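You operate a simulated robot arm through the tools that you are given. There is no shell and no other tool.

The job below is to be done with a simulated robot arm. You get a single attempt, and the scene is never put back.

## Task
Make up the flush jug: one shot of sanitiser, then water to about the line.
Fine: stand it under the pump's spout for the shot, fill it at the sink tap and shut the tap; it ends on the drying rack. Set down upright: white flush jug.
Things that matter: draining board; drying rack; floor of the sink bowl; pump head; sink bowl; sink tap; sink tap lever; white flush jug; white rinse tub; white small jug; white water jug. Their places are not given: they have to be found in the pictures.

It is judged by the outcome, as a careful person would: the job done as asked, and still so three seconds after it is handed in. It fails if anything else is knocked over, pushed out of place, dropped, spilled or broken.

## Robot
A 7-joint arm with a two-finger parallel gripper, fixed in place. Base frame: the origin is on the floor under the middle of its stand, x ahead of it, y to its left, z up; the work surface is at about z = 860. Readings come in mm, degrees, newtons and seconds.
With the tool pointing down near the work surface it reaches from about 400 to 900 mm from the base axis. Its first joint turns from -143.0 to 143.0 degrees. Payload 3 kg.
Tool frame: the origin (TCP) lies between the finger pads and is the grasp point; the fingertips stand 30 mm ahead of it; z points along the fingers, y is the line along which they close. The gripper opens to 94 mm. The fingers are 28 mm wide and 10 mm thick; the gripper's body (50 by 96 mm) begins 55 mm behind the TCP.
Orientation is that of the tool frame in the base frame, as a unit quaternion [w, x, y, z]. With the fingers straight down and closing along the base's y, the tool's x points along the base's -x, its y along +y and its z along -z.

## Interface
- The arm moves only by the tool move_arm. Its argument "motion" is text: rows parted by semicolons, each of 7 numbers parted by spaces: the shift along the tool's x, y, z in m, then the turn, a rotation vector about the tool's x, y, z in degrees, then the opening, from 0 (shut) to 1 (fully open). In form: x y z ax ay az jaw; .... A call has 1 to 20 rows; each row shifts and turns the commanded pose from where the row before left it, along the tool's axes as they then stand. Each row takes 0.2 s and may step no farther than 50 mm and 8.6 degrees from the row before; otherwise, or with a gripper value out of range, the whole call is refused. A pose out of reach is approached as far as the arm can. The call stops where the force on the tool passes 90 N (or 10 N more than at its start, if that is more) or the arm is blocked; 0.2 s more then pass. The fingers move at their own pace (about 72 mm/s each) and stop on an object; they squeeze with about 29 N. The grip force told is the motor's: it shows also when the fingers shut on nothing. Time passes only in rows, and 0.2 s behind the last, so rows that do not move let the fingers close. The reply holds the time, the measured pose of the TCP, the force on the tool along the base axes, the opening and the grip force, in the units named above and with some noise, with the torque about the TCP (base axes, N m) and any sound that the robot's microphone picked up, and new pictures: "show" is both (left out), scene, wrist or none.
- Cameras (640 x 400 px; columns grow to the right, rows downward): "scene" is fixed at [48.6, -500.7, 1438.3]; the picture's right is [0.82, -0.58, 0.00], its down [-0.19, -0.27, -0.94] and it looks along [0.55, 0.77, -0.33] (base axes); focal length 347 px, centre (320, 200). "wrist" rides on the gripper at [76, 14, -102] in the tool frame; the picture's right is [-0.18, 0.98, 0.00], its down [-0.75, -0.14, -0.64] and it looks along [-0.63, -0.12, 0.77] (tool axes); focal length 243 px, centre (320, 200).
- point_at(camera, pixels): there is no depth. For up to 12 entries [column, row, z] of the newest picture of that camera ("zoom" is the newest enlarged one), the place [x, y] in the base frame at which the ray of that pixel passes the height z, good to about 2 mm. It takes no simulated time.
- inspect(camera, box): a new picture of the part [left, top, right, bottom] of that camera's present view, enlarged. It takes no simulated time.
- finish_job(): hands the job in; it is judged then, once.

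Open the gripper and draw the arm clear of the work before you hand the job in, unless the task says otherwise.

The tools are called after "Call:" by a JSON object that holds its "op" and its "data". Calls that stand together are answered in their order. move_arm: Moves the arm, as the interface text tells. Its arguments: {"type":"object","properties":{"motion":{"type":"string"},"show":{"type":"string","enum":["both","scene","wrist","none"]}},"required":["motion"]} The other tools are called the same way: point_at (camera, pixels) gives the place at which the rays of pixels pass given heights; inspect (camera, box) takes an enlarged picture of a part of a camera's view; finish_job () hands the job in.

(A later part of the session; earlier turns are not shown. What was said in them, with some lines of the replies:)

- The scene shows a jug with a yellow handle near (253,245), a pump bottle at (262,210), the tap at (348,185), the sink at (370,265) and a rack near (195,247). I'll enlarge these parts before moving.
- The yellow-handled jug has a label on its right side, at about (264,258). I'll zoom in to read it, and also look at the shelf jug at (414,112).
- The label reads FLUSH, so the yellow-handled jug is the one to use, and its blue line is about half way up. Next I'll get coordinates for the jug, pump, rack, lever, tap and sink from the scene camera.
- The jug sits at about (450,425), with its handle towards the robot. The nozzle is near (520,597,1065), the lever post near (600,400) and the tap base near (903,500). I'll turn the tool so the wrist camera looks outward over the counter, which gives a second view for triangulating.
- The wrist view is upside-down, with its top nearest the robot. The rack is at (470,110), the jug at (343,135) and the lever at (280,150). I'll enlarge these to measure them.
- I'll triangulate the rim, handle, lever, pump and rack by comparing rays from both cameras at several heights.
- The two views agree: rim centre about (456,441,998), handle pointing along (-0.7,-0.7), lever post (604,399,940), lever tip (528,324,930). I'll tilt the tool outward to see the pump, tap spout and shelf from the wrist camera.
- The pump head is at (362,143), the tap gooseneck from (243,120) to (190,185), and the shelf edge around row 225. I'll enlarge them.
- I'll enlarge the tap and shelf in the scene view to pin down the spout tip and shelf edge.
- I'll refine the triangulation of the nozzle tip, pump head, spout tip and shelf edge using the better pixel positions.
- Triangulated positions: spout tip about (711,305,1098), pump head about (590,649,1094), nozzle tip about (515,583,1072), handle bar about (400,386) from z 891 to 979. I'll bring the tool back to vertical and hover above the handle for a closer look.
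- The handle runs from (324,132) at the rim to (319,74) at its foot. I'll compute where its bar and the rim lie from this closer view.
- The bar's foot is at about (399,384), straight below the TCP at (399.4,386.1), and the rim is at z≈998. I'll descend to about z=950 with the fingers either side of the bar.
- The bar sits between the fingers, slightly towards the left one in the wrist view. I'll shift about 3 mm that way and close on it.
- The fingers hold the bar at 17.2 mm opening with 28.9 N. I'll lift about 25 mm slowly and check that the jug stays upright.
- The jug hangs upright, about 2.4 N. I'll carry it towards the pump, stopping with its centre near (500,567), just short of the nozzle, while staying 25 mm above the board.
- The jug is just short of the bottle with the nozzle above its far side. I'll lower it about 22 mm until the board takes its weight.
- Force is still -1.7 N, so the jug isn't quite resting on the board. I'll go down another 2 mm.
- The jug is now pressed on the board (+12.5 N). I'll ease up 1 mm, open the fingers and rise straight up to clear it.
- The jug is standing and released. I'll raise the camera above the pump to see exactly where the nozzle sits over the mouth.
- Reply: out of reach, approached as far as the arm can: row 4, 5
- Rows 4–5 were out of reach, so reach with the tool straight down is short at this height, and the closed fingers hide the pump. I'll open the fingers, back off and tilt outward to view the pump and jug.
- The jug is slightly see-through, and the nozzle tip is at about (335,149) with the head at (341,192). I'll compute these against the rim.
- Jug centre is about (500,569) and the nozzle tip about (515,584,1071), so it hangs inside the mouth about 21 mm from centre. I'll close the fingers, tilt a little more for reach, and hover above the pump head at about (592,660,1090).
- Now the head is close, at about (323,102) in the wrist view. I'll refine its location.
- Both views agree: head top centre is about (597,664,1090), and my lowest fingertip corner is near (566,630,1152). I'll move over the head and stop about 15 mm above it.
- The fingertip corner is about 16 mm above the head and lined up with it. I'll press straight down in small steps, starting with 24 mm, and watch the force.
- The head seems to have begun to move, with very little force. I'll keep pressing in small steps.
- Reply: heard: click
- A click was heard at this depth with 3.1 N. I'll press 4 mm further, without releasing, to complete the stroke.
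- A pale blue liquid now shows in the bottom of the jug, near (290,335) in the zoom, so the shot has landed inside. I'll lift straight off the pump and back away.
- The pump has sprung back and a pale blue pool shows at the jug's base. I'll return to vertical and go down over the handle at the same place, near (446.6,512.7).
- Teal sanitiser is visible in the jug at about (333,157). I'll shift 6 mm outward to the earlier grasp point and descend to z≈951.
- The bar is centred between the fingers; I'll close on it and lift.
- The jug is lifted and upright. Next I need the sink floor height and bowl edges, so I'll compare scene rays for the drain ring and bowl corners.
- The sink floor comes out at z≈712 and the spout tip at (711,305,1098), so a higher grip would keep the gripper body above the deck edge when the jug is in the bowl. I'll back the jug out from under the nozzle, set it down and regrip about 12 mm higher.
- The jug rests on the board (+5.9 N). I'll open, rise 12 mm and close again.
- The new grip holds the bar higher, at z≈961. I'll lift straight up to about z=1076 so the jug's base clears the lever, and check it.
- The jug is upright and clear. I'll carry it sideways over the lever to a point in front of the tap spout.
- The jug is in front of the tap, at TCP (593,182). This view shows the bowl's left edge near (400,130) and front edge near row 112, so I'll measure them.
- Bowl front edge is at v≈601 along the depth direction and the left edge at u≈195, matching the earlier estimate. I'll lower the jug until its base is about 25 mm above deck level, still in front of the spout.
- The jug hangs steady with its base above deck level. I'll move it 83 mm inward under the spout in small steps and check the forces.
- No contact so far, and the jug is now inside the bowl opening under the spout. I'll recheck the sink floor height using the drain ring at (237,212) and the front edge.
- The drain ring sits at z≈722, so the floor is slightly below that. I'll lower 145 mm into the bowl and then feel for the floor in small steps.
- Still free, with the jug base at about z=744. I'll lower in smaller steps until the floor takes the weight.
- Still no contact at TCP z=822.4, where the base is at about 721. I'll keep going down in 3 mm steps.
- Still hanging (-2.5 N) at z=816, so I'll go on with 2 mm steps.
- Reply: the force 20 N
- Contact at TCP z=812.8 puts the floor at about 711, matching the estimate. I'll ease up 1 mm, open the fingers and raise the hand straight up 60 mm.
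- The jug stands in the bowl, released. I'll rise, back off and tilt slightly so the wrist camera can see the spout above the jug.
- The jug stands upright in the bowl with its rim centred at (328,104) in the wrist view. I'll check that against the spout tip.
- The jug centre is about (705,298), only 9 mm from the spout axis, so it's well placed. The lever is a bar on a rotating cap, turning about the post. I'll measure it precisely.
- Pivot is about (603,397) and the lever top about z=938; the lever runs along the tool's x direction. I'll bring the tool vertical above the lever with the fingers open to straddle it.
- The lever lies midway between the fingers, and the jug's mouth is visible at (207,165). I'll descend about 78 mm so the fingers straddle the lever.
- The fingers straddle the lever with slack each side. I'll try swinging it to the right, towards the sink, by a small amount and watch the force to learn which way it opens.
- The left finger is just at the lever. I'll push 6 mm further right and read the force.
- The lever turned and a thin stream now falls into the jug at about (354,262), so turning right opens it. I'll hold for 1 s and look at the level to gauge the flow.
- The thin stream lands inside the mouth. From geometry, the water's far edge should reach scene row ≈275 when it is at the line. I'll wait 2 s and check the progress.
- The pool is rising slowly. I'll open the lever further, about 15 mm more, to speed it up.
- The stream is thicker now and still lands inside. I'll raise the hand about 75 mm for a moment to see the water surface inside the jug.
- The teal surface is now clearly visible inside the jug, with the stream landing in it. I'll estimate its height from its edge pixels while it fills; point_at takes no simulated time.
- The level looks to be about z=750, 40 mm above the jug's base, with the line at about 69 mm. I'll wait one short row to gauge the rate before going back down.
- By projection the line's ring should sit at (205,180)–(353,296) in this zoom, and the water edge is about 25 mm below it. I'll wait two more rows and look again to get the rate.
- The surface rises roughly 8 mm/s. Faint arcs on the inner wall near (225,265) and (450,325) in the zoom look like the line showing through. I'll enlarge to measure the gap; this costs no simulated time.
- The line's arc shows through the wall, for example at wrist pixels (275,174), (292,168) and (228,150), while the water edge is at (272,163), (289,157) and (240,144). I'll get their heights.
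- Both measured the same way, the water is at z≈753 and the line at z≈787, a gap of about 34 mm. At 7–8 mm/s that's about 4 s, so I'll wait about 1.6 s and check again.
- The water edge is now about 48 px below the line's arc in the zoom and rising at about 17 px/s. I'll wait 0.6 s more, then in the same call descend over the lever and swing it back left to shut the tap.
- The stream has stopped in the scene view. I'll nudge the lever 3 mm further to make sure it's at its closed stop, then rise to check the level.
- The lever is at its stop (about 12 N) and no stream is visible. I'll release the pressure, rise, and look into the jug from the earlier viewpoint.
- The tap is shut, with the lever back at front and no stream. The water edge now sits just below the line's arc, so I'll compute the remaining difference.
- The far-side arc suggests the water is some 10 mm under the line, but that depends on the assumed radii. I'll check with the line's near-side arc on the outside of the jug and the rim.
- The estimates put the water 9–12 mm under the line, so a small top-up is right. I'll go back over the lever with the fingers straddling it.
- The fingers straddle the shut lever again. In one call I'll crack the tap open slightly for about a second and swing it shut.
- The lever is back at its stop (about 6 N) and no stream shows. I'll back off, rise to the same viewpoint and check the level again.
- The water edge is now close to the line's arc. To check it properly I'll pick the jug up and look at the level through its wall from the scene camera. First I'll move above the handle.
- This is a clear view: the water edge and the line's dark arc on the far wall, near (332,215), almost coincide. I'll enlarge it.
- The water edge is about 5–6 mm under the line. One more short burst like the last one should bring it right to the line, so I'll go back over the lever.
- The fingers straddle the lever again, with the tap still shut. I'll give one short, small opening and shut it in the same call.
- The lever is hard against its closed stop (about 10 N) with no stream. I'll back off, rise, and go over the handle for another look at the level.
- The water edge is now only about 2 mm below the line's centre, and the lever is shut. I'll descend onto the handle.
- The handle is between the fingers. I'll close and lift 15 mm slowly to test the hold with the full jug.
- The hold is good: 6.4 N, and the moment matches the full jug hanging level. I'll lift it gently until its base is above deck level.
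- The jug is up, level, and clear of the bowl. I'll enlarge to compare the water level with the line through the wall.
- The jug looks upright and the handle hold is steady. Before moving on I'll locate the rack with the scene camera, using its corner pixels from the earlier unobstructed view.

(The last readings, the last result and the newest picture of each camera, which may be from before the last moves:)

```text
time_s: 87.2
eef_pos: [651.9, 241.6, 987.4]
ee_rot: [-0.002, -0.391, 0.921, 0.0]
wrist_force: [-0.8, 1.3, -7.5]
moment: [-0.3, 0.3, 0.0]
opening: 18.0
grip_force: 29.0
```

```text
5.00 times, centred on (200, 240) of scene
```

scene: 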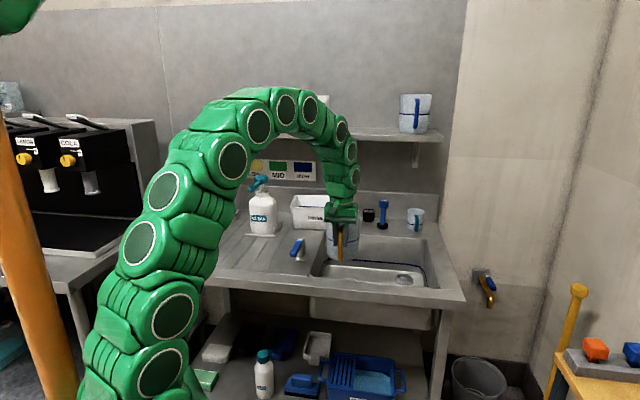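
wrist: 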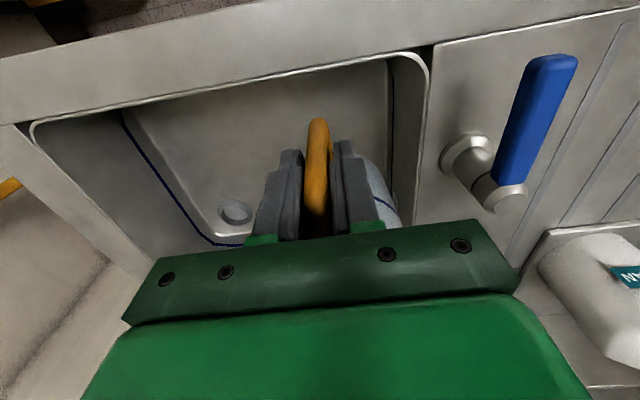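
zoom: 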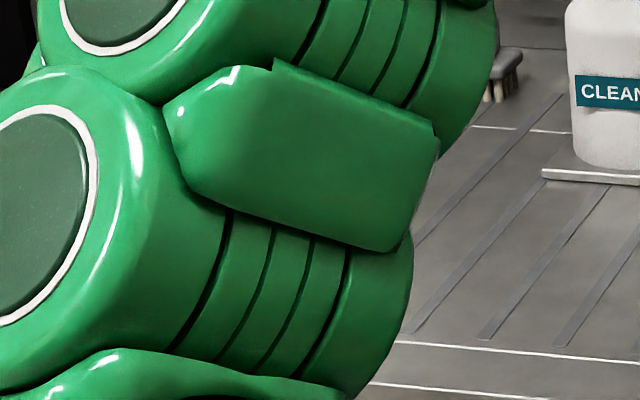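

The rack top is about z=888, spanning roughly (285,558), (167,663), (300,794), (413,681), so its centre is about (288,670). I'll draw the jug out from under the spout, then raise it to clear the lever.

Call:
{"op": "move_arm", "data": {"motion": "0.006 0 0 0 0 0 0; 0.013 0 0 0 0 0 0; 0.018 0 0 0 0 0 0; 0.018 0 0 0 0 0 0; 0.015 0 0 0 0 0 0; 0.01 0 0 0 0 0 0; 0.005 0 0 0 0 0 0; 0 0 -0.01 0 0 0 0; 0 0 -0.022 0 0 0 0; 0 0 -0.025 0 0 0 0; 0 0 -0.022 0 0 0 0; 0 0 -0.012 0 0 0 0; 0 0 0 0 0 0 0", "show": "both"}}

Call:
{"op": "inspect", "data": {"camera": "scene", "box": [280, 150, 390, 280]}}

```text
time_s: 90.0
eef_pos: [593.1, 181.9, 1079.4]
ee_rot: [-0.002, -0.391, 0.921, 0.0]
wrist_force: [0.3, 0.4, -7.1]
moment: [-0.34, 0.29, 0.03]
opening: 17.9
grip_force: 29.2
```

scene: 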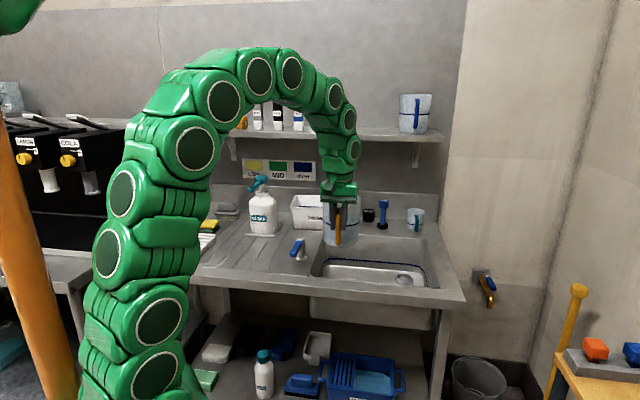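
wrist: 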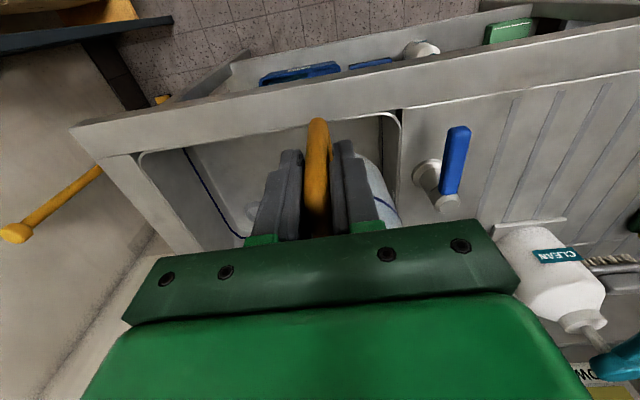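

```text
3.08 times, centred on (335, 215) of scene
```

zoom: 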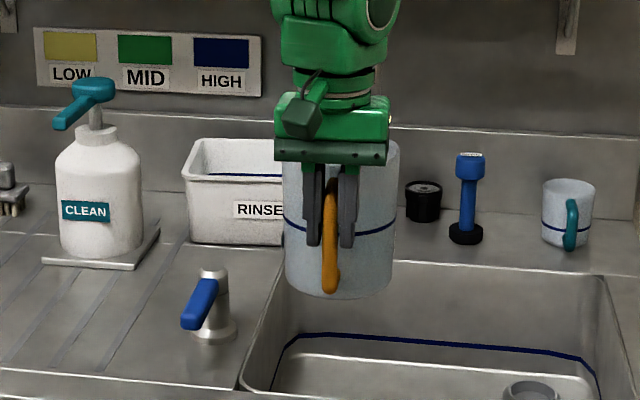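

The lever is shut, the stream is off, and the jug hangs level. I'll carry it left over the lever and board towards the rack in two stages.

Call:
{"op": "move_arm", "data": {"motion": "-0.0013 0.012 0 0 0 0 0; -0.0024 0.022 0 0 0 0 0; -0.0032 0.03 0 0 0 0 0; -0.0032 0.03 0 0 0 0 0; -0.0032 0.03 0 0 0 0 0; -0.0032 0.03 0 0 0 0 0; -0.0032 0.03 0 0 0 0 0; -0.0032 0.03 0 0 0 0 0; -0.0032 0.03 0 0 0 0 0; -0.0032 0.03 0 0 0 0 0; -0.0024 0.022 0 0 0 0 0; -0.0013 0.012 0 0 0 0 0; 0 0 0 0 0 0 0", "show": "both"}}

Call:
{"op": "inspect", "data": {"camera": "scene", "box": [205, 150, 305, 265]}}

```text
time_s: 92.8
eef_pos: [392.0, 419.8, 1079.9]
ee_rot: [-0.001, -0.39, 0.921, 0.0]
wrist_force: [-0.4, 0.7, -5.8]
moment: [-0.35, 0.31, 0.01]
opening: 17.9
grip_force: 29.5
```

scene: 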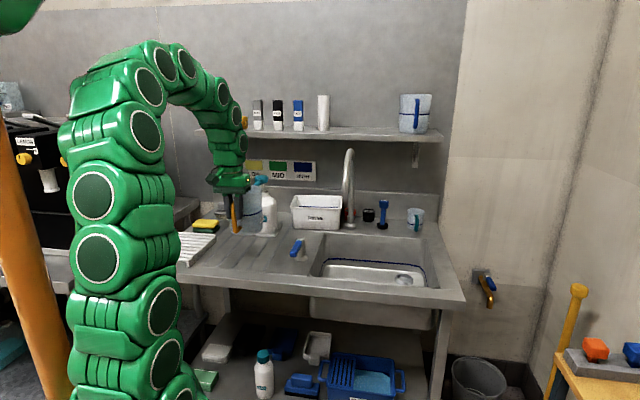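
wrist: 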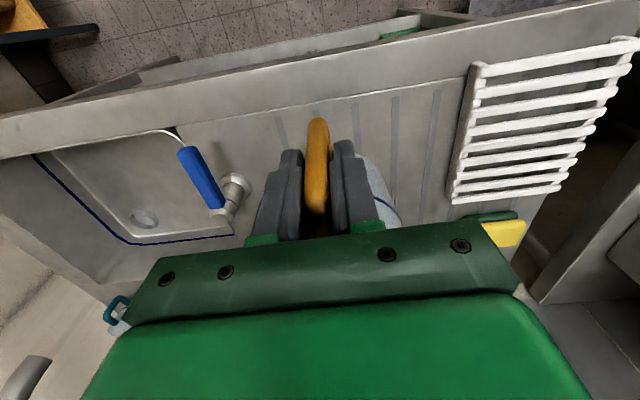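

```text
3.48 times, centred on (255, 208) of scene
```

zoom: 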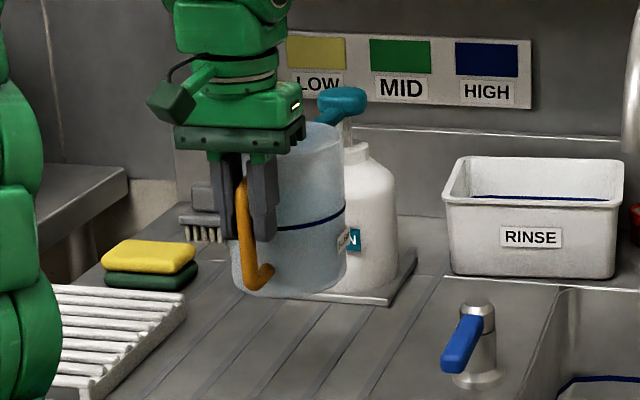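

The wrist view now shows the whole rack at (455–640, 40–200). I'll measure its corners from here.

Call:
{"op": "inspect", "data": {"camera": "wrist", "box": [430, 20, 640, 220]}}

Call:
{"op": "point_at", "data": {"camera": "wrist", "pixels": [[477.0, 68.0, 888], [636.0, 45.0, 888], [562.0, 187.0, 888], [455.0, 200.0, 888], [540.0, 125.0, 888], [477.0, 68.0, 880], [455.0, 200.0, 880], [562.0, 187.0, 880]]}}

```text
2.00 times, centred on (535, 120) of wrist
```

zoom: 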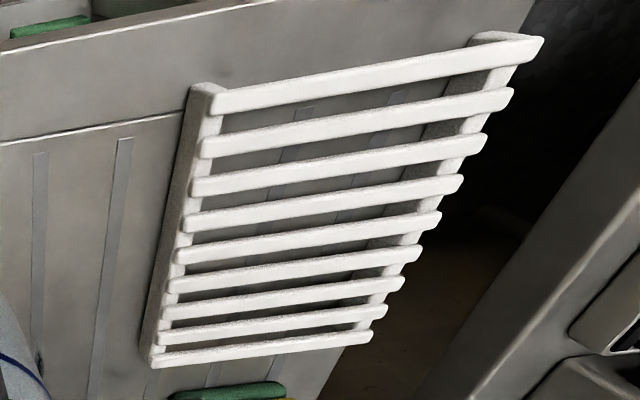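

```text
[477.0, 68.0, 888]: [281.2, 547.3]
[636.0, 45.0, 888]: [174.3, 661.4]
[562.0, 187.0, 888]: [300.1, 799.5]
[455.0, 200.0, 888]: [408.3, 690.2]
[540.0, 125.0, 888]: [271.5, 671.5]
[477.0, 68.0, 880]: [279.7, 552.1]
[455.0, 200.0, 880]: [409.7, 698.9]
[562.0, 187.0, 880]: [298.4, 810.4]
```

Rack corners from here put its centre at about (291,674), agreeing with the scene camera. I'll carry the jug over it, to TCP ≈ (236,615).

Call:
{"op": "move_arm", "data": {"motion": "-0.0016 0.012 0 0 0 0 0; -0.0031 0.024 0 0 0 0 0; -0.0039 0.03 0 0 0 0 0; -0.0039 0.03 0 0 0 0 0; -0.0039 0.03 0 0 0 0 0; -0.0039 0.03 0 0 0 0 0; -0.0039 0.03 0 0 0 0 0; -0.0039 0.03 0 0 0 0 0; -0.0026 0.02 0 0 0 0 0; -0.0016 0.012 0 0 0 0 0; 0 0 0 0 0 0 0", "show": "both"}}

Call:
{"op": "inspect", "data": {"camera": "scene", "box": [130, 150, 260, 280]}}

Call:
{"op": "inspect", "data": {"camera": "wrist", "box": [220, 20, 480, 240]}}

```text
time_s: 95.2
eef_pos: [237.8, 613.2, 1078.8]
ee_rot: [-0.001, -0.39, 0.921, 0.001]
wrist_force: [-0.1, -0.4, -6.2]
moment: [-0.3, 0.3, 0.0]
opening: 17.8
grip_force: 28.8
```

scene: 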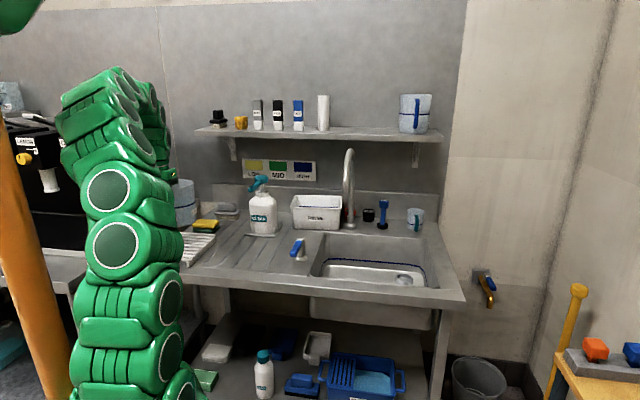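
wrist: 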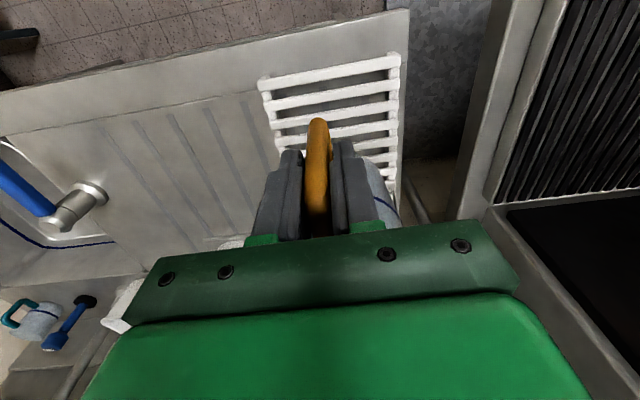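

```text
3.08 times, centred on (195, 215) of scene
```

zoom: 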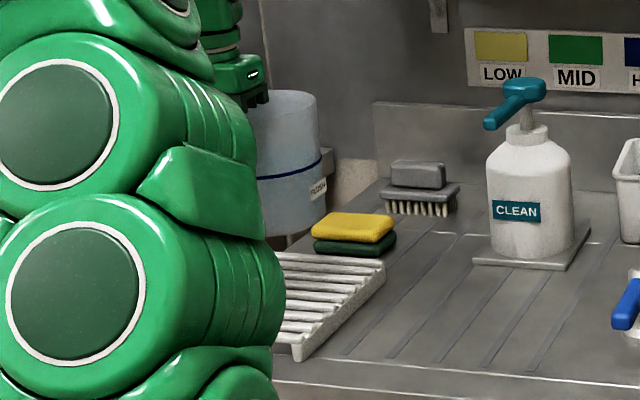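

```text
1.82 times, centred on (350, 130) of wrist
```

zoom: 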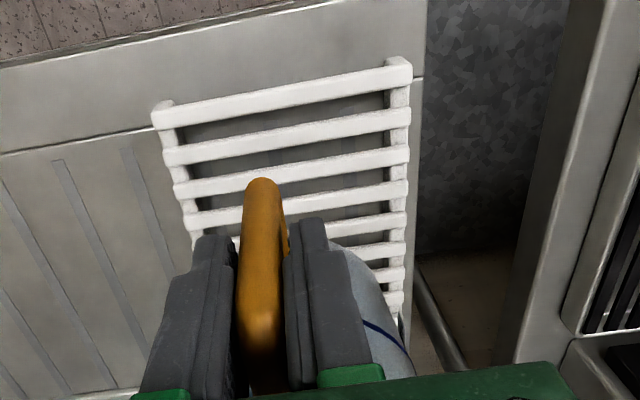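

The jug is centred over the rack, held at 6.2 N and level. I'll lower it 75 mm, then feel for the slats in small steps.

Call:
{"op": "move_arm", "data": {"motion": "0 0 0.01 0 0 0 0; 0 0 0.02 0 0 0 0; 0 0 0.02 0 0 0 0; 0 0 0.015 0 0 0 0; 0 0 0.01 0 0 0 0; 0 0 0 0 0 0 0", "show": "both"}}

Call:
{"op": "inspect", "data": {"camera": "scene", "box": [150, 170, 240, 270]}}

```text
time_s: 96.6
eef_pos: [236.6, 614.7, 1003.3]
ee_rot: [-0.001, -0.391, 0.921, -0.001]
wrist_force: [-0.1, 0.7, -5.9]
moment: [-0.34, 0.28, -0.02]
opening: 17.9
grip_force: 29.6
```

scene: 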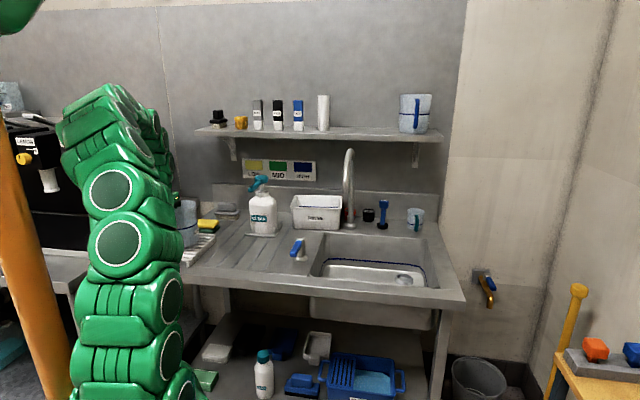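
wrist: 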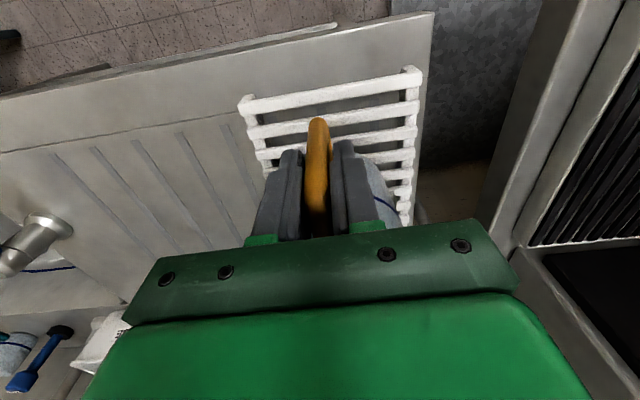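

```text
4.00 times, centred on (195, 220) of scene
```

zoom: 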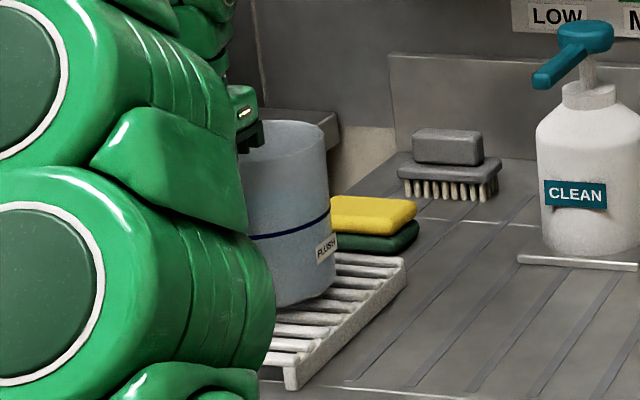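

The jug base is about 13 mm above the slats and well inside the rack. I'll lower it slowly.

Call:
{"op": "move_arm", "data": {"motion": "0 0 0.004 0 0 0 0; 0 0 0.003 0 0 0 0; 0 0 0.002 0 0 0 0; 0 0 0 0 0 0 0", "show": "none"}}

```text
time_s: 97.6
eef_pos: [237.6, 614.2, 994.2]
ee_rot: [-0.001, -0.39, 0.921, 0.0]
wrist_force: [-0.4, -0.4, -7.2]
moment: [-0.36, 0.32, -0.01]
opening: 17.7
grip_force: 29.3
```

Still hanging at z=994, so I'll go down in 1.5 mm steps.

Call:
{"op": "move_arm", "data": {"motion": "0 0 0.0015 0 0 0 0; 0 0 0.0015 0 0 0 0; 0 0 0 0 0 0 0", "show": "none"}}

```text
time_s: 98.4
eef_pos: [237.5, 614.0, 992.6]
ee_rot: [0.0, -0.391, 0.92, 0.0]
wrist_force: [-1.5, -2.7, 6.4]
moment: [0.68, -0.6, -0.02]
opening: 17.8
grip_force: 29.3
```

It has touched down (+6.4 N). I'll check in the pictures that it's resting on the slats before I release.

Call:
{"op": "move_arm", "data": {"motion": "0 0 0 0 0 0 0", "show": "both"}}

Call:
{"op": "inspect", "data": {"camera": "scene", "box": [170, 190, 240, 270]}}

Call:
{"op": "inspect", "data": {"camera": "wrist", "box": [220, 40, 460, 240]}}

```text
time_s: 98.8
eef_pos: [237.0, 615.0, 991.7]
ee_rot: [-0.001, -0.39, 0.921, 0.0]
wrist_force: [-2.6, -3.1, 6.9]
moment: [0.68, -0.62, -0.02]
opening: 17.9
grip_force: 29.1
```

scene: 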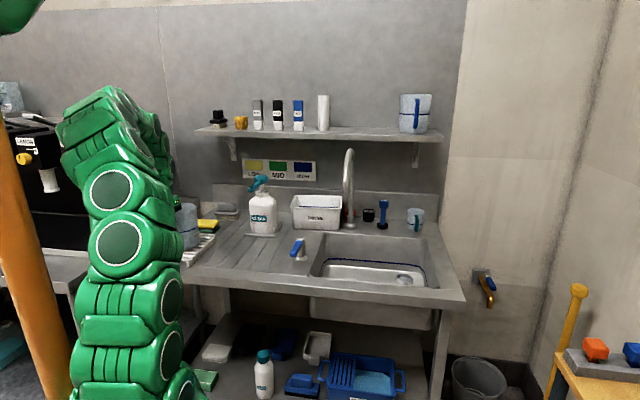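
wrist: 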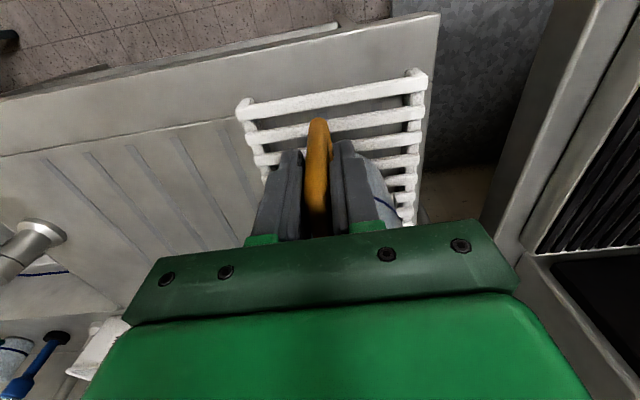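

```text
5.00 times, centred on (205, 230) of scene
```

zoom: 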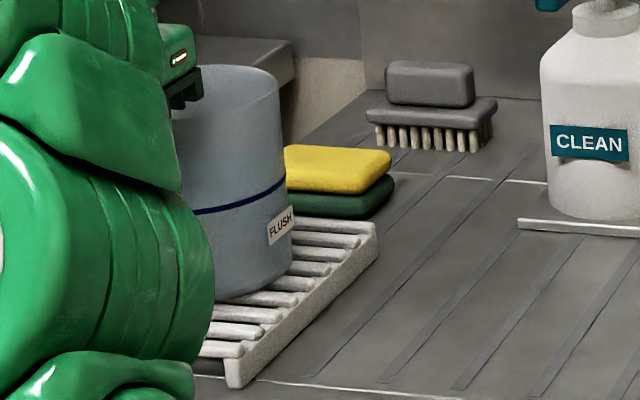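

```text
2.00 times, centred on (340, 140) of wrist
```

zoom: 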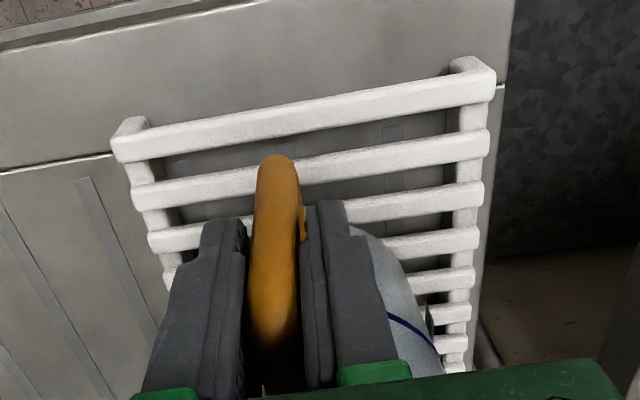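

The jug rests on the slats, well inside the rack and clear of the sponges. I'll open the fingers and rise straight up.

Call:
{"op": "move_arm", "data": {"motion": "0 0 0.0003 0 0 0 0; 0 0 0 0 0 0 0.25; 0 0 0 0 0 0 0.4; 0 0 0 0 0 0 0.5; 0 0 0 0 0 0 0.5; 0 0 -0.015 0 0 0 0.5; 0 0 -0.03 0 0 0 0.5; 0 0 -0.04 0 0 0 0.5; 0 0 -0.04 0 0 0 0.5; 0 0 0 0 0 0 0.5", "show": "both"}}

Call:
{"op": "inspect", "data": {"camera": "wrist", "box": [200, 20, 480, 240]}}

Call:
{"op": "inspect", "data": {"camera": "scene", "box": [170, 190, 240, 270]}}

```text
time_s: 101.0
eef_pos: [239.8, 616.2, 1117.1]
ee_rot: [-0.001, -0.39, 0.921, 0.0]
wrist_force: [0.7, 0.0, 0.1]
moment: [0.02, 0.0, 0.01]
opening: 46.9
grip_force: 0.1
```

scene: 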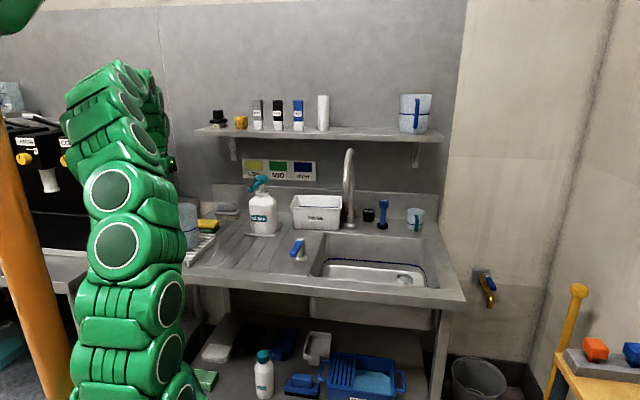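
wrist: 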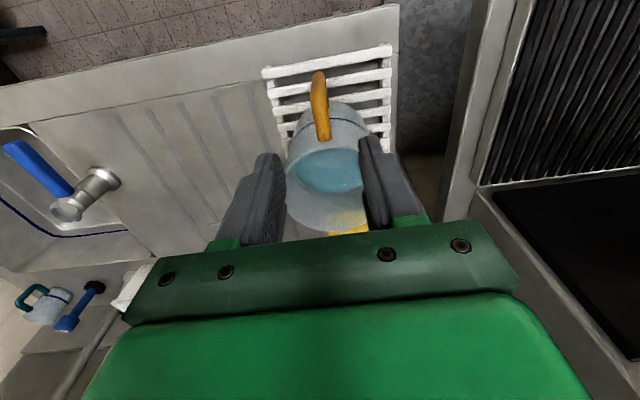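

```text
1.82 times, centred on (340, 130) of wrist
```

zoom: 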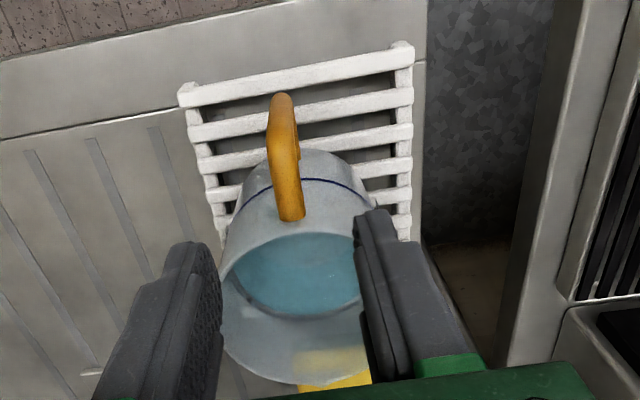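

```text
5.00 times, centred on (205, 230) of scene
```

zoom: 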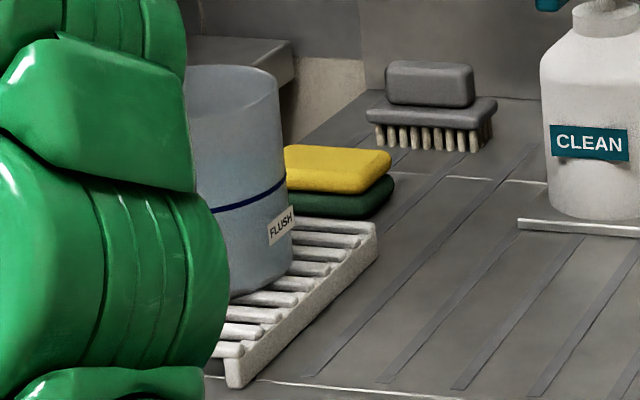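

The jug stands upright on the rack with its water edge at about the line. I'll raise the arm and draw it well clear.

Call:
{"op": "move_arm", "data": {"motion": "0 0 -0.04 0 0 0 0.5; 0 0 -0.045 0 0 0 0.5; 0.01 0 -0.04 0 0 0 0.6; 0.0155 -0.0358 0 0 0 0 0.8; 0.0155 -0.0358 0 0 0 0 1; 0.0155 -0.0358 0 0 0 0 1; 0.0155 -0.0358 0 0 0 0 1; 0.0155 -0.0358 0 0 0 0 1; 0.0155 -0.0358 0 0 0 0 1; 0.02 -0.035 0 0 0 0 1; 0.02 -0.035 0 0 0 0 1; 0 0 0 0 0 0 1", "show": "both"}}

Call:
{"op": "inspect", "data": {"camera": "wrist", "box": [320, 20, 600, 220]}}

Call:
{"op": "inspect", "data": {"camera": "scene", "box": [150, 170, 260, 270]}}

Call:
{"op": "inspect", "data": {"camera": "scene", "box": [230, 140, 440, 300]}}

```text
time_s: 103.6
eef_pos: [344.5, 312.2, 1239.6]
ee_rot: [-0.003, -0.39, 0.921, -0.001]
wrist_force: [0.4, 0.1, 0.0]
moment: [-0.01, 0.0, 0.02]
opening: 94.0
grip_force: 0.1
```

scene: 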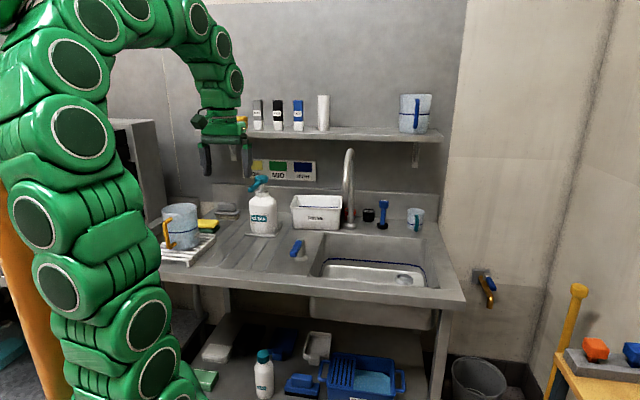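
wrist: 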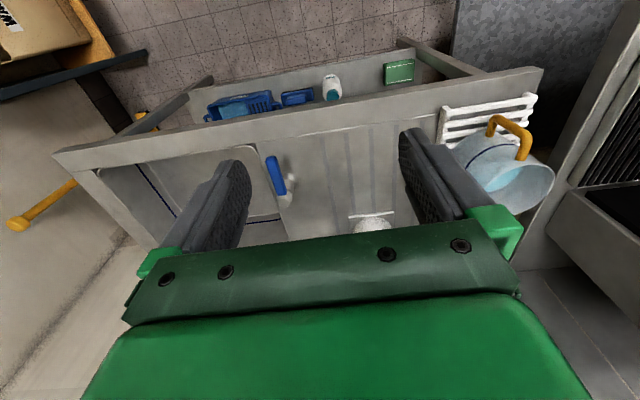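

```text
2.00 times, centred on (460, 120) of wrist
```

zoom: 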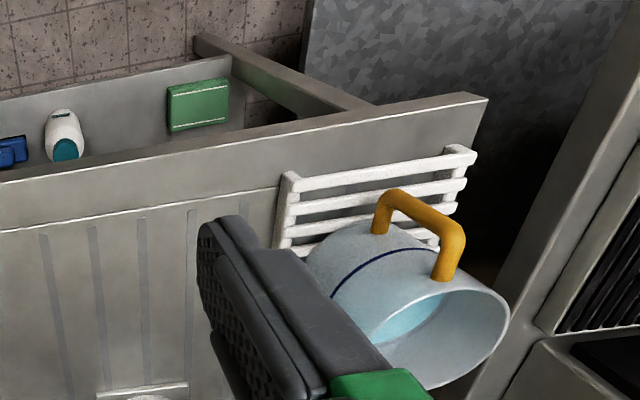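

```text
4.00 times, centred on (205, 220) of scene
```

zoom: 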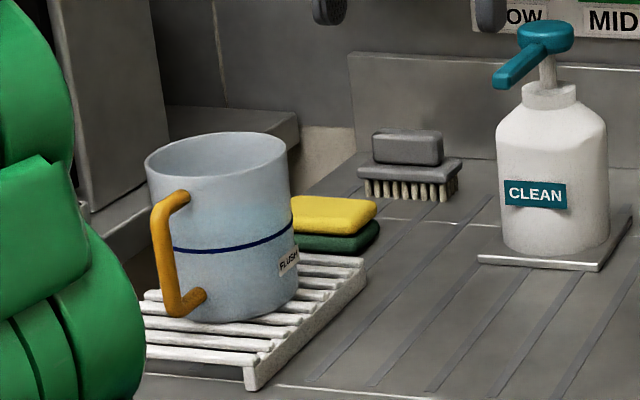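

```text
2.50 times, centred on (335, 220) of scene
```

zoom: 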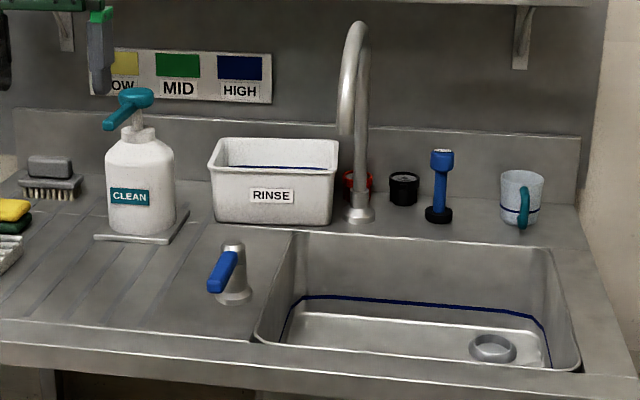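

Final check: the flush jug stands upright on the rack with its water at about the line. The lever is shut with no stream, and the pump, tub and other jugs haven't moved. The gripper is open and clear, so I'll hand the job in.

Call:
{"op": "finish_job", "data": {}}

```text
The job is handed in.
```

The flush jug is made up and standing upright on the drying rack, and I have handed the job in.

- **Sanitiser:** I gave it one press of the pump with the jug under the spout. There was one click, and the liquid landed in the jug.
- **Water:** I filled it at the sink tap, with two small top-ups. My last measurement put the level about 2 mm below the blue line.
- **Tap:** The lever is back against its closed stop and no water is running.
- **Everything else:** In the final pictures nothing else looked moved or spilled. The gripper is open and the arm is clear of the work.
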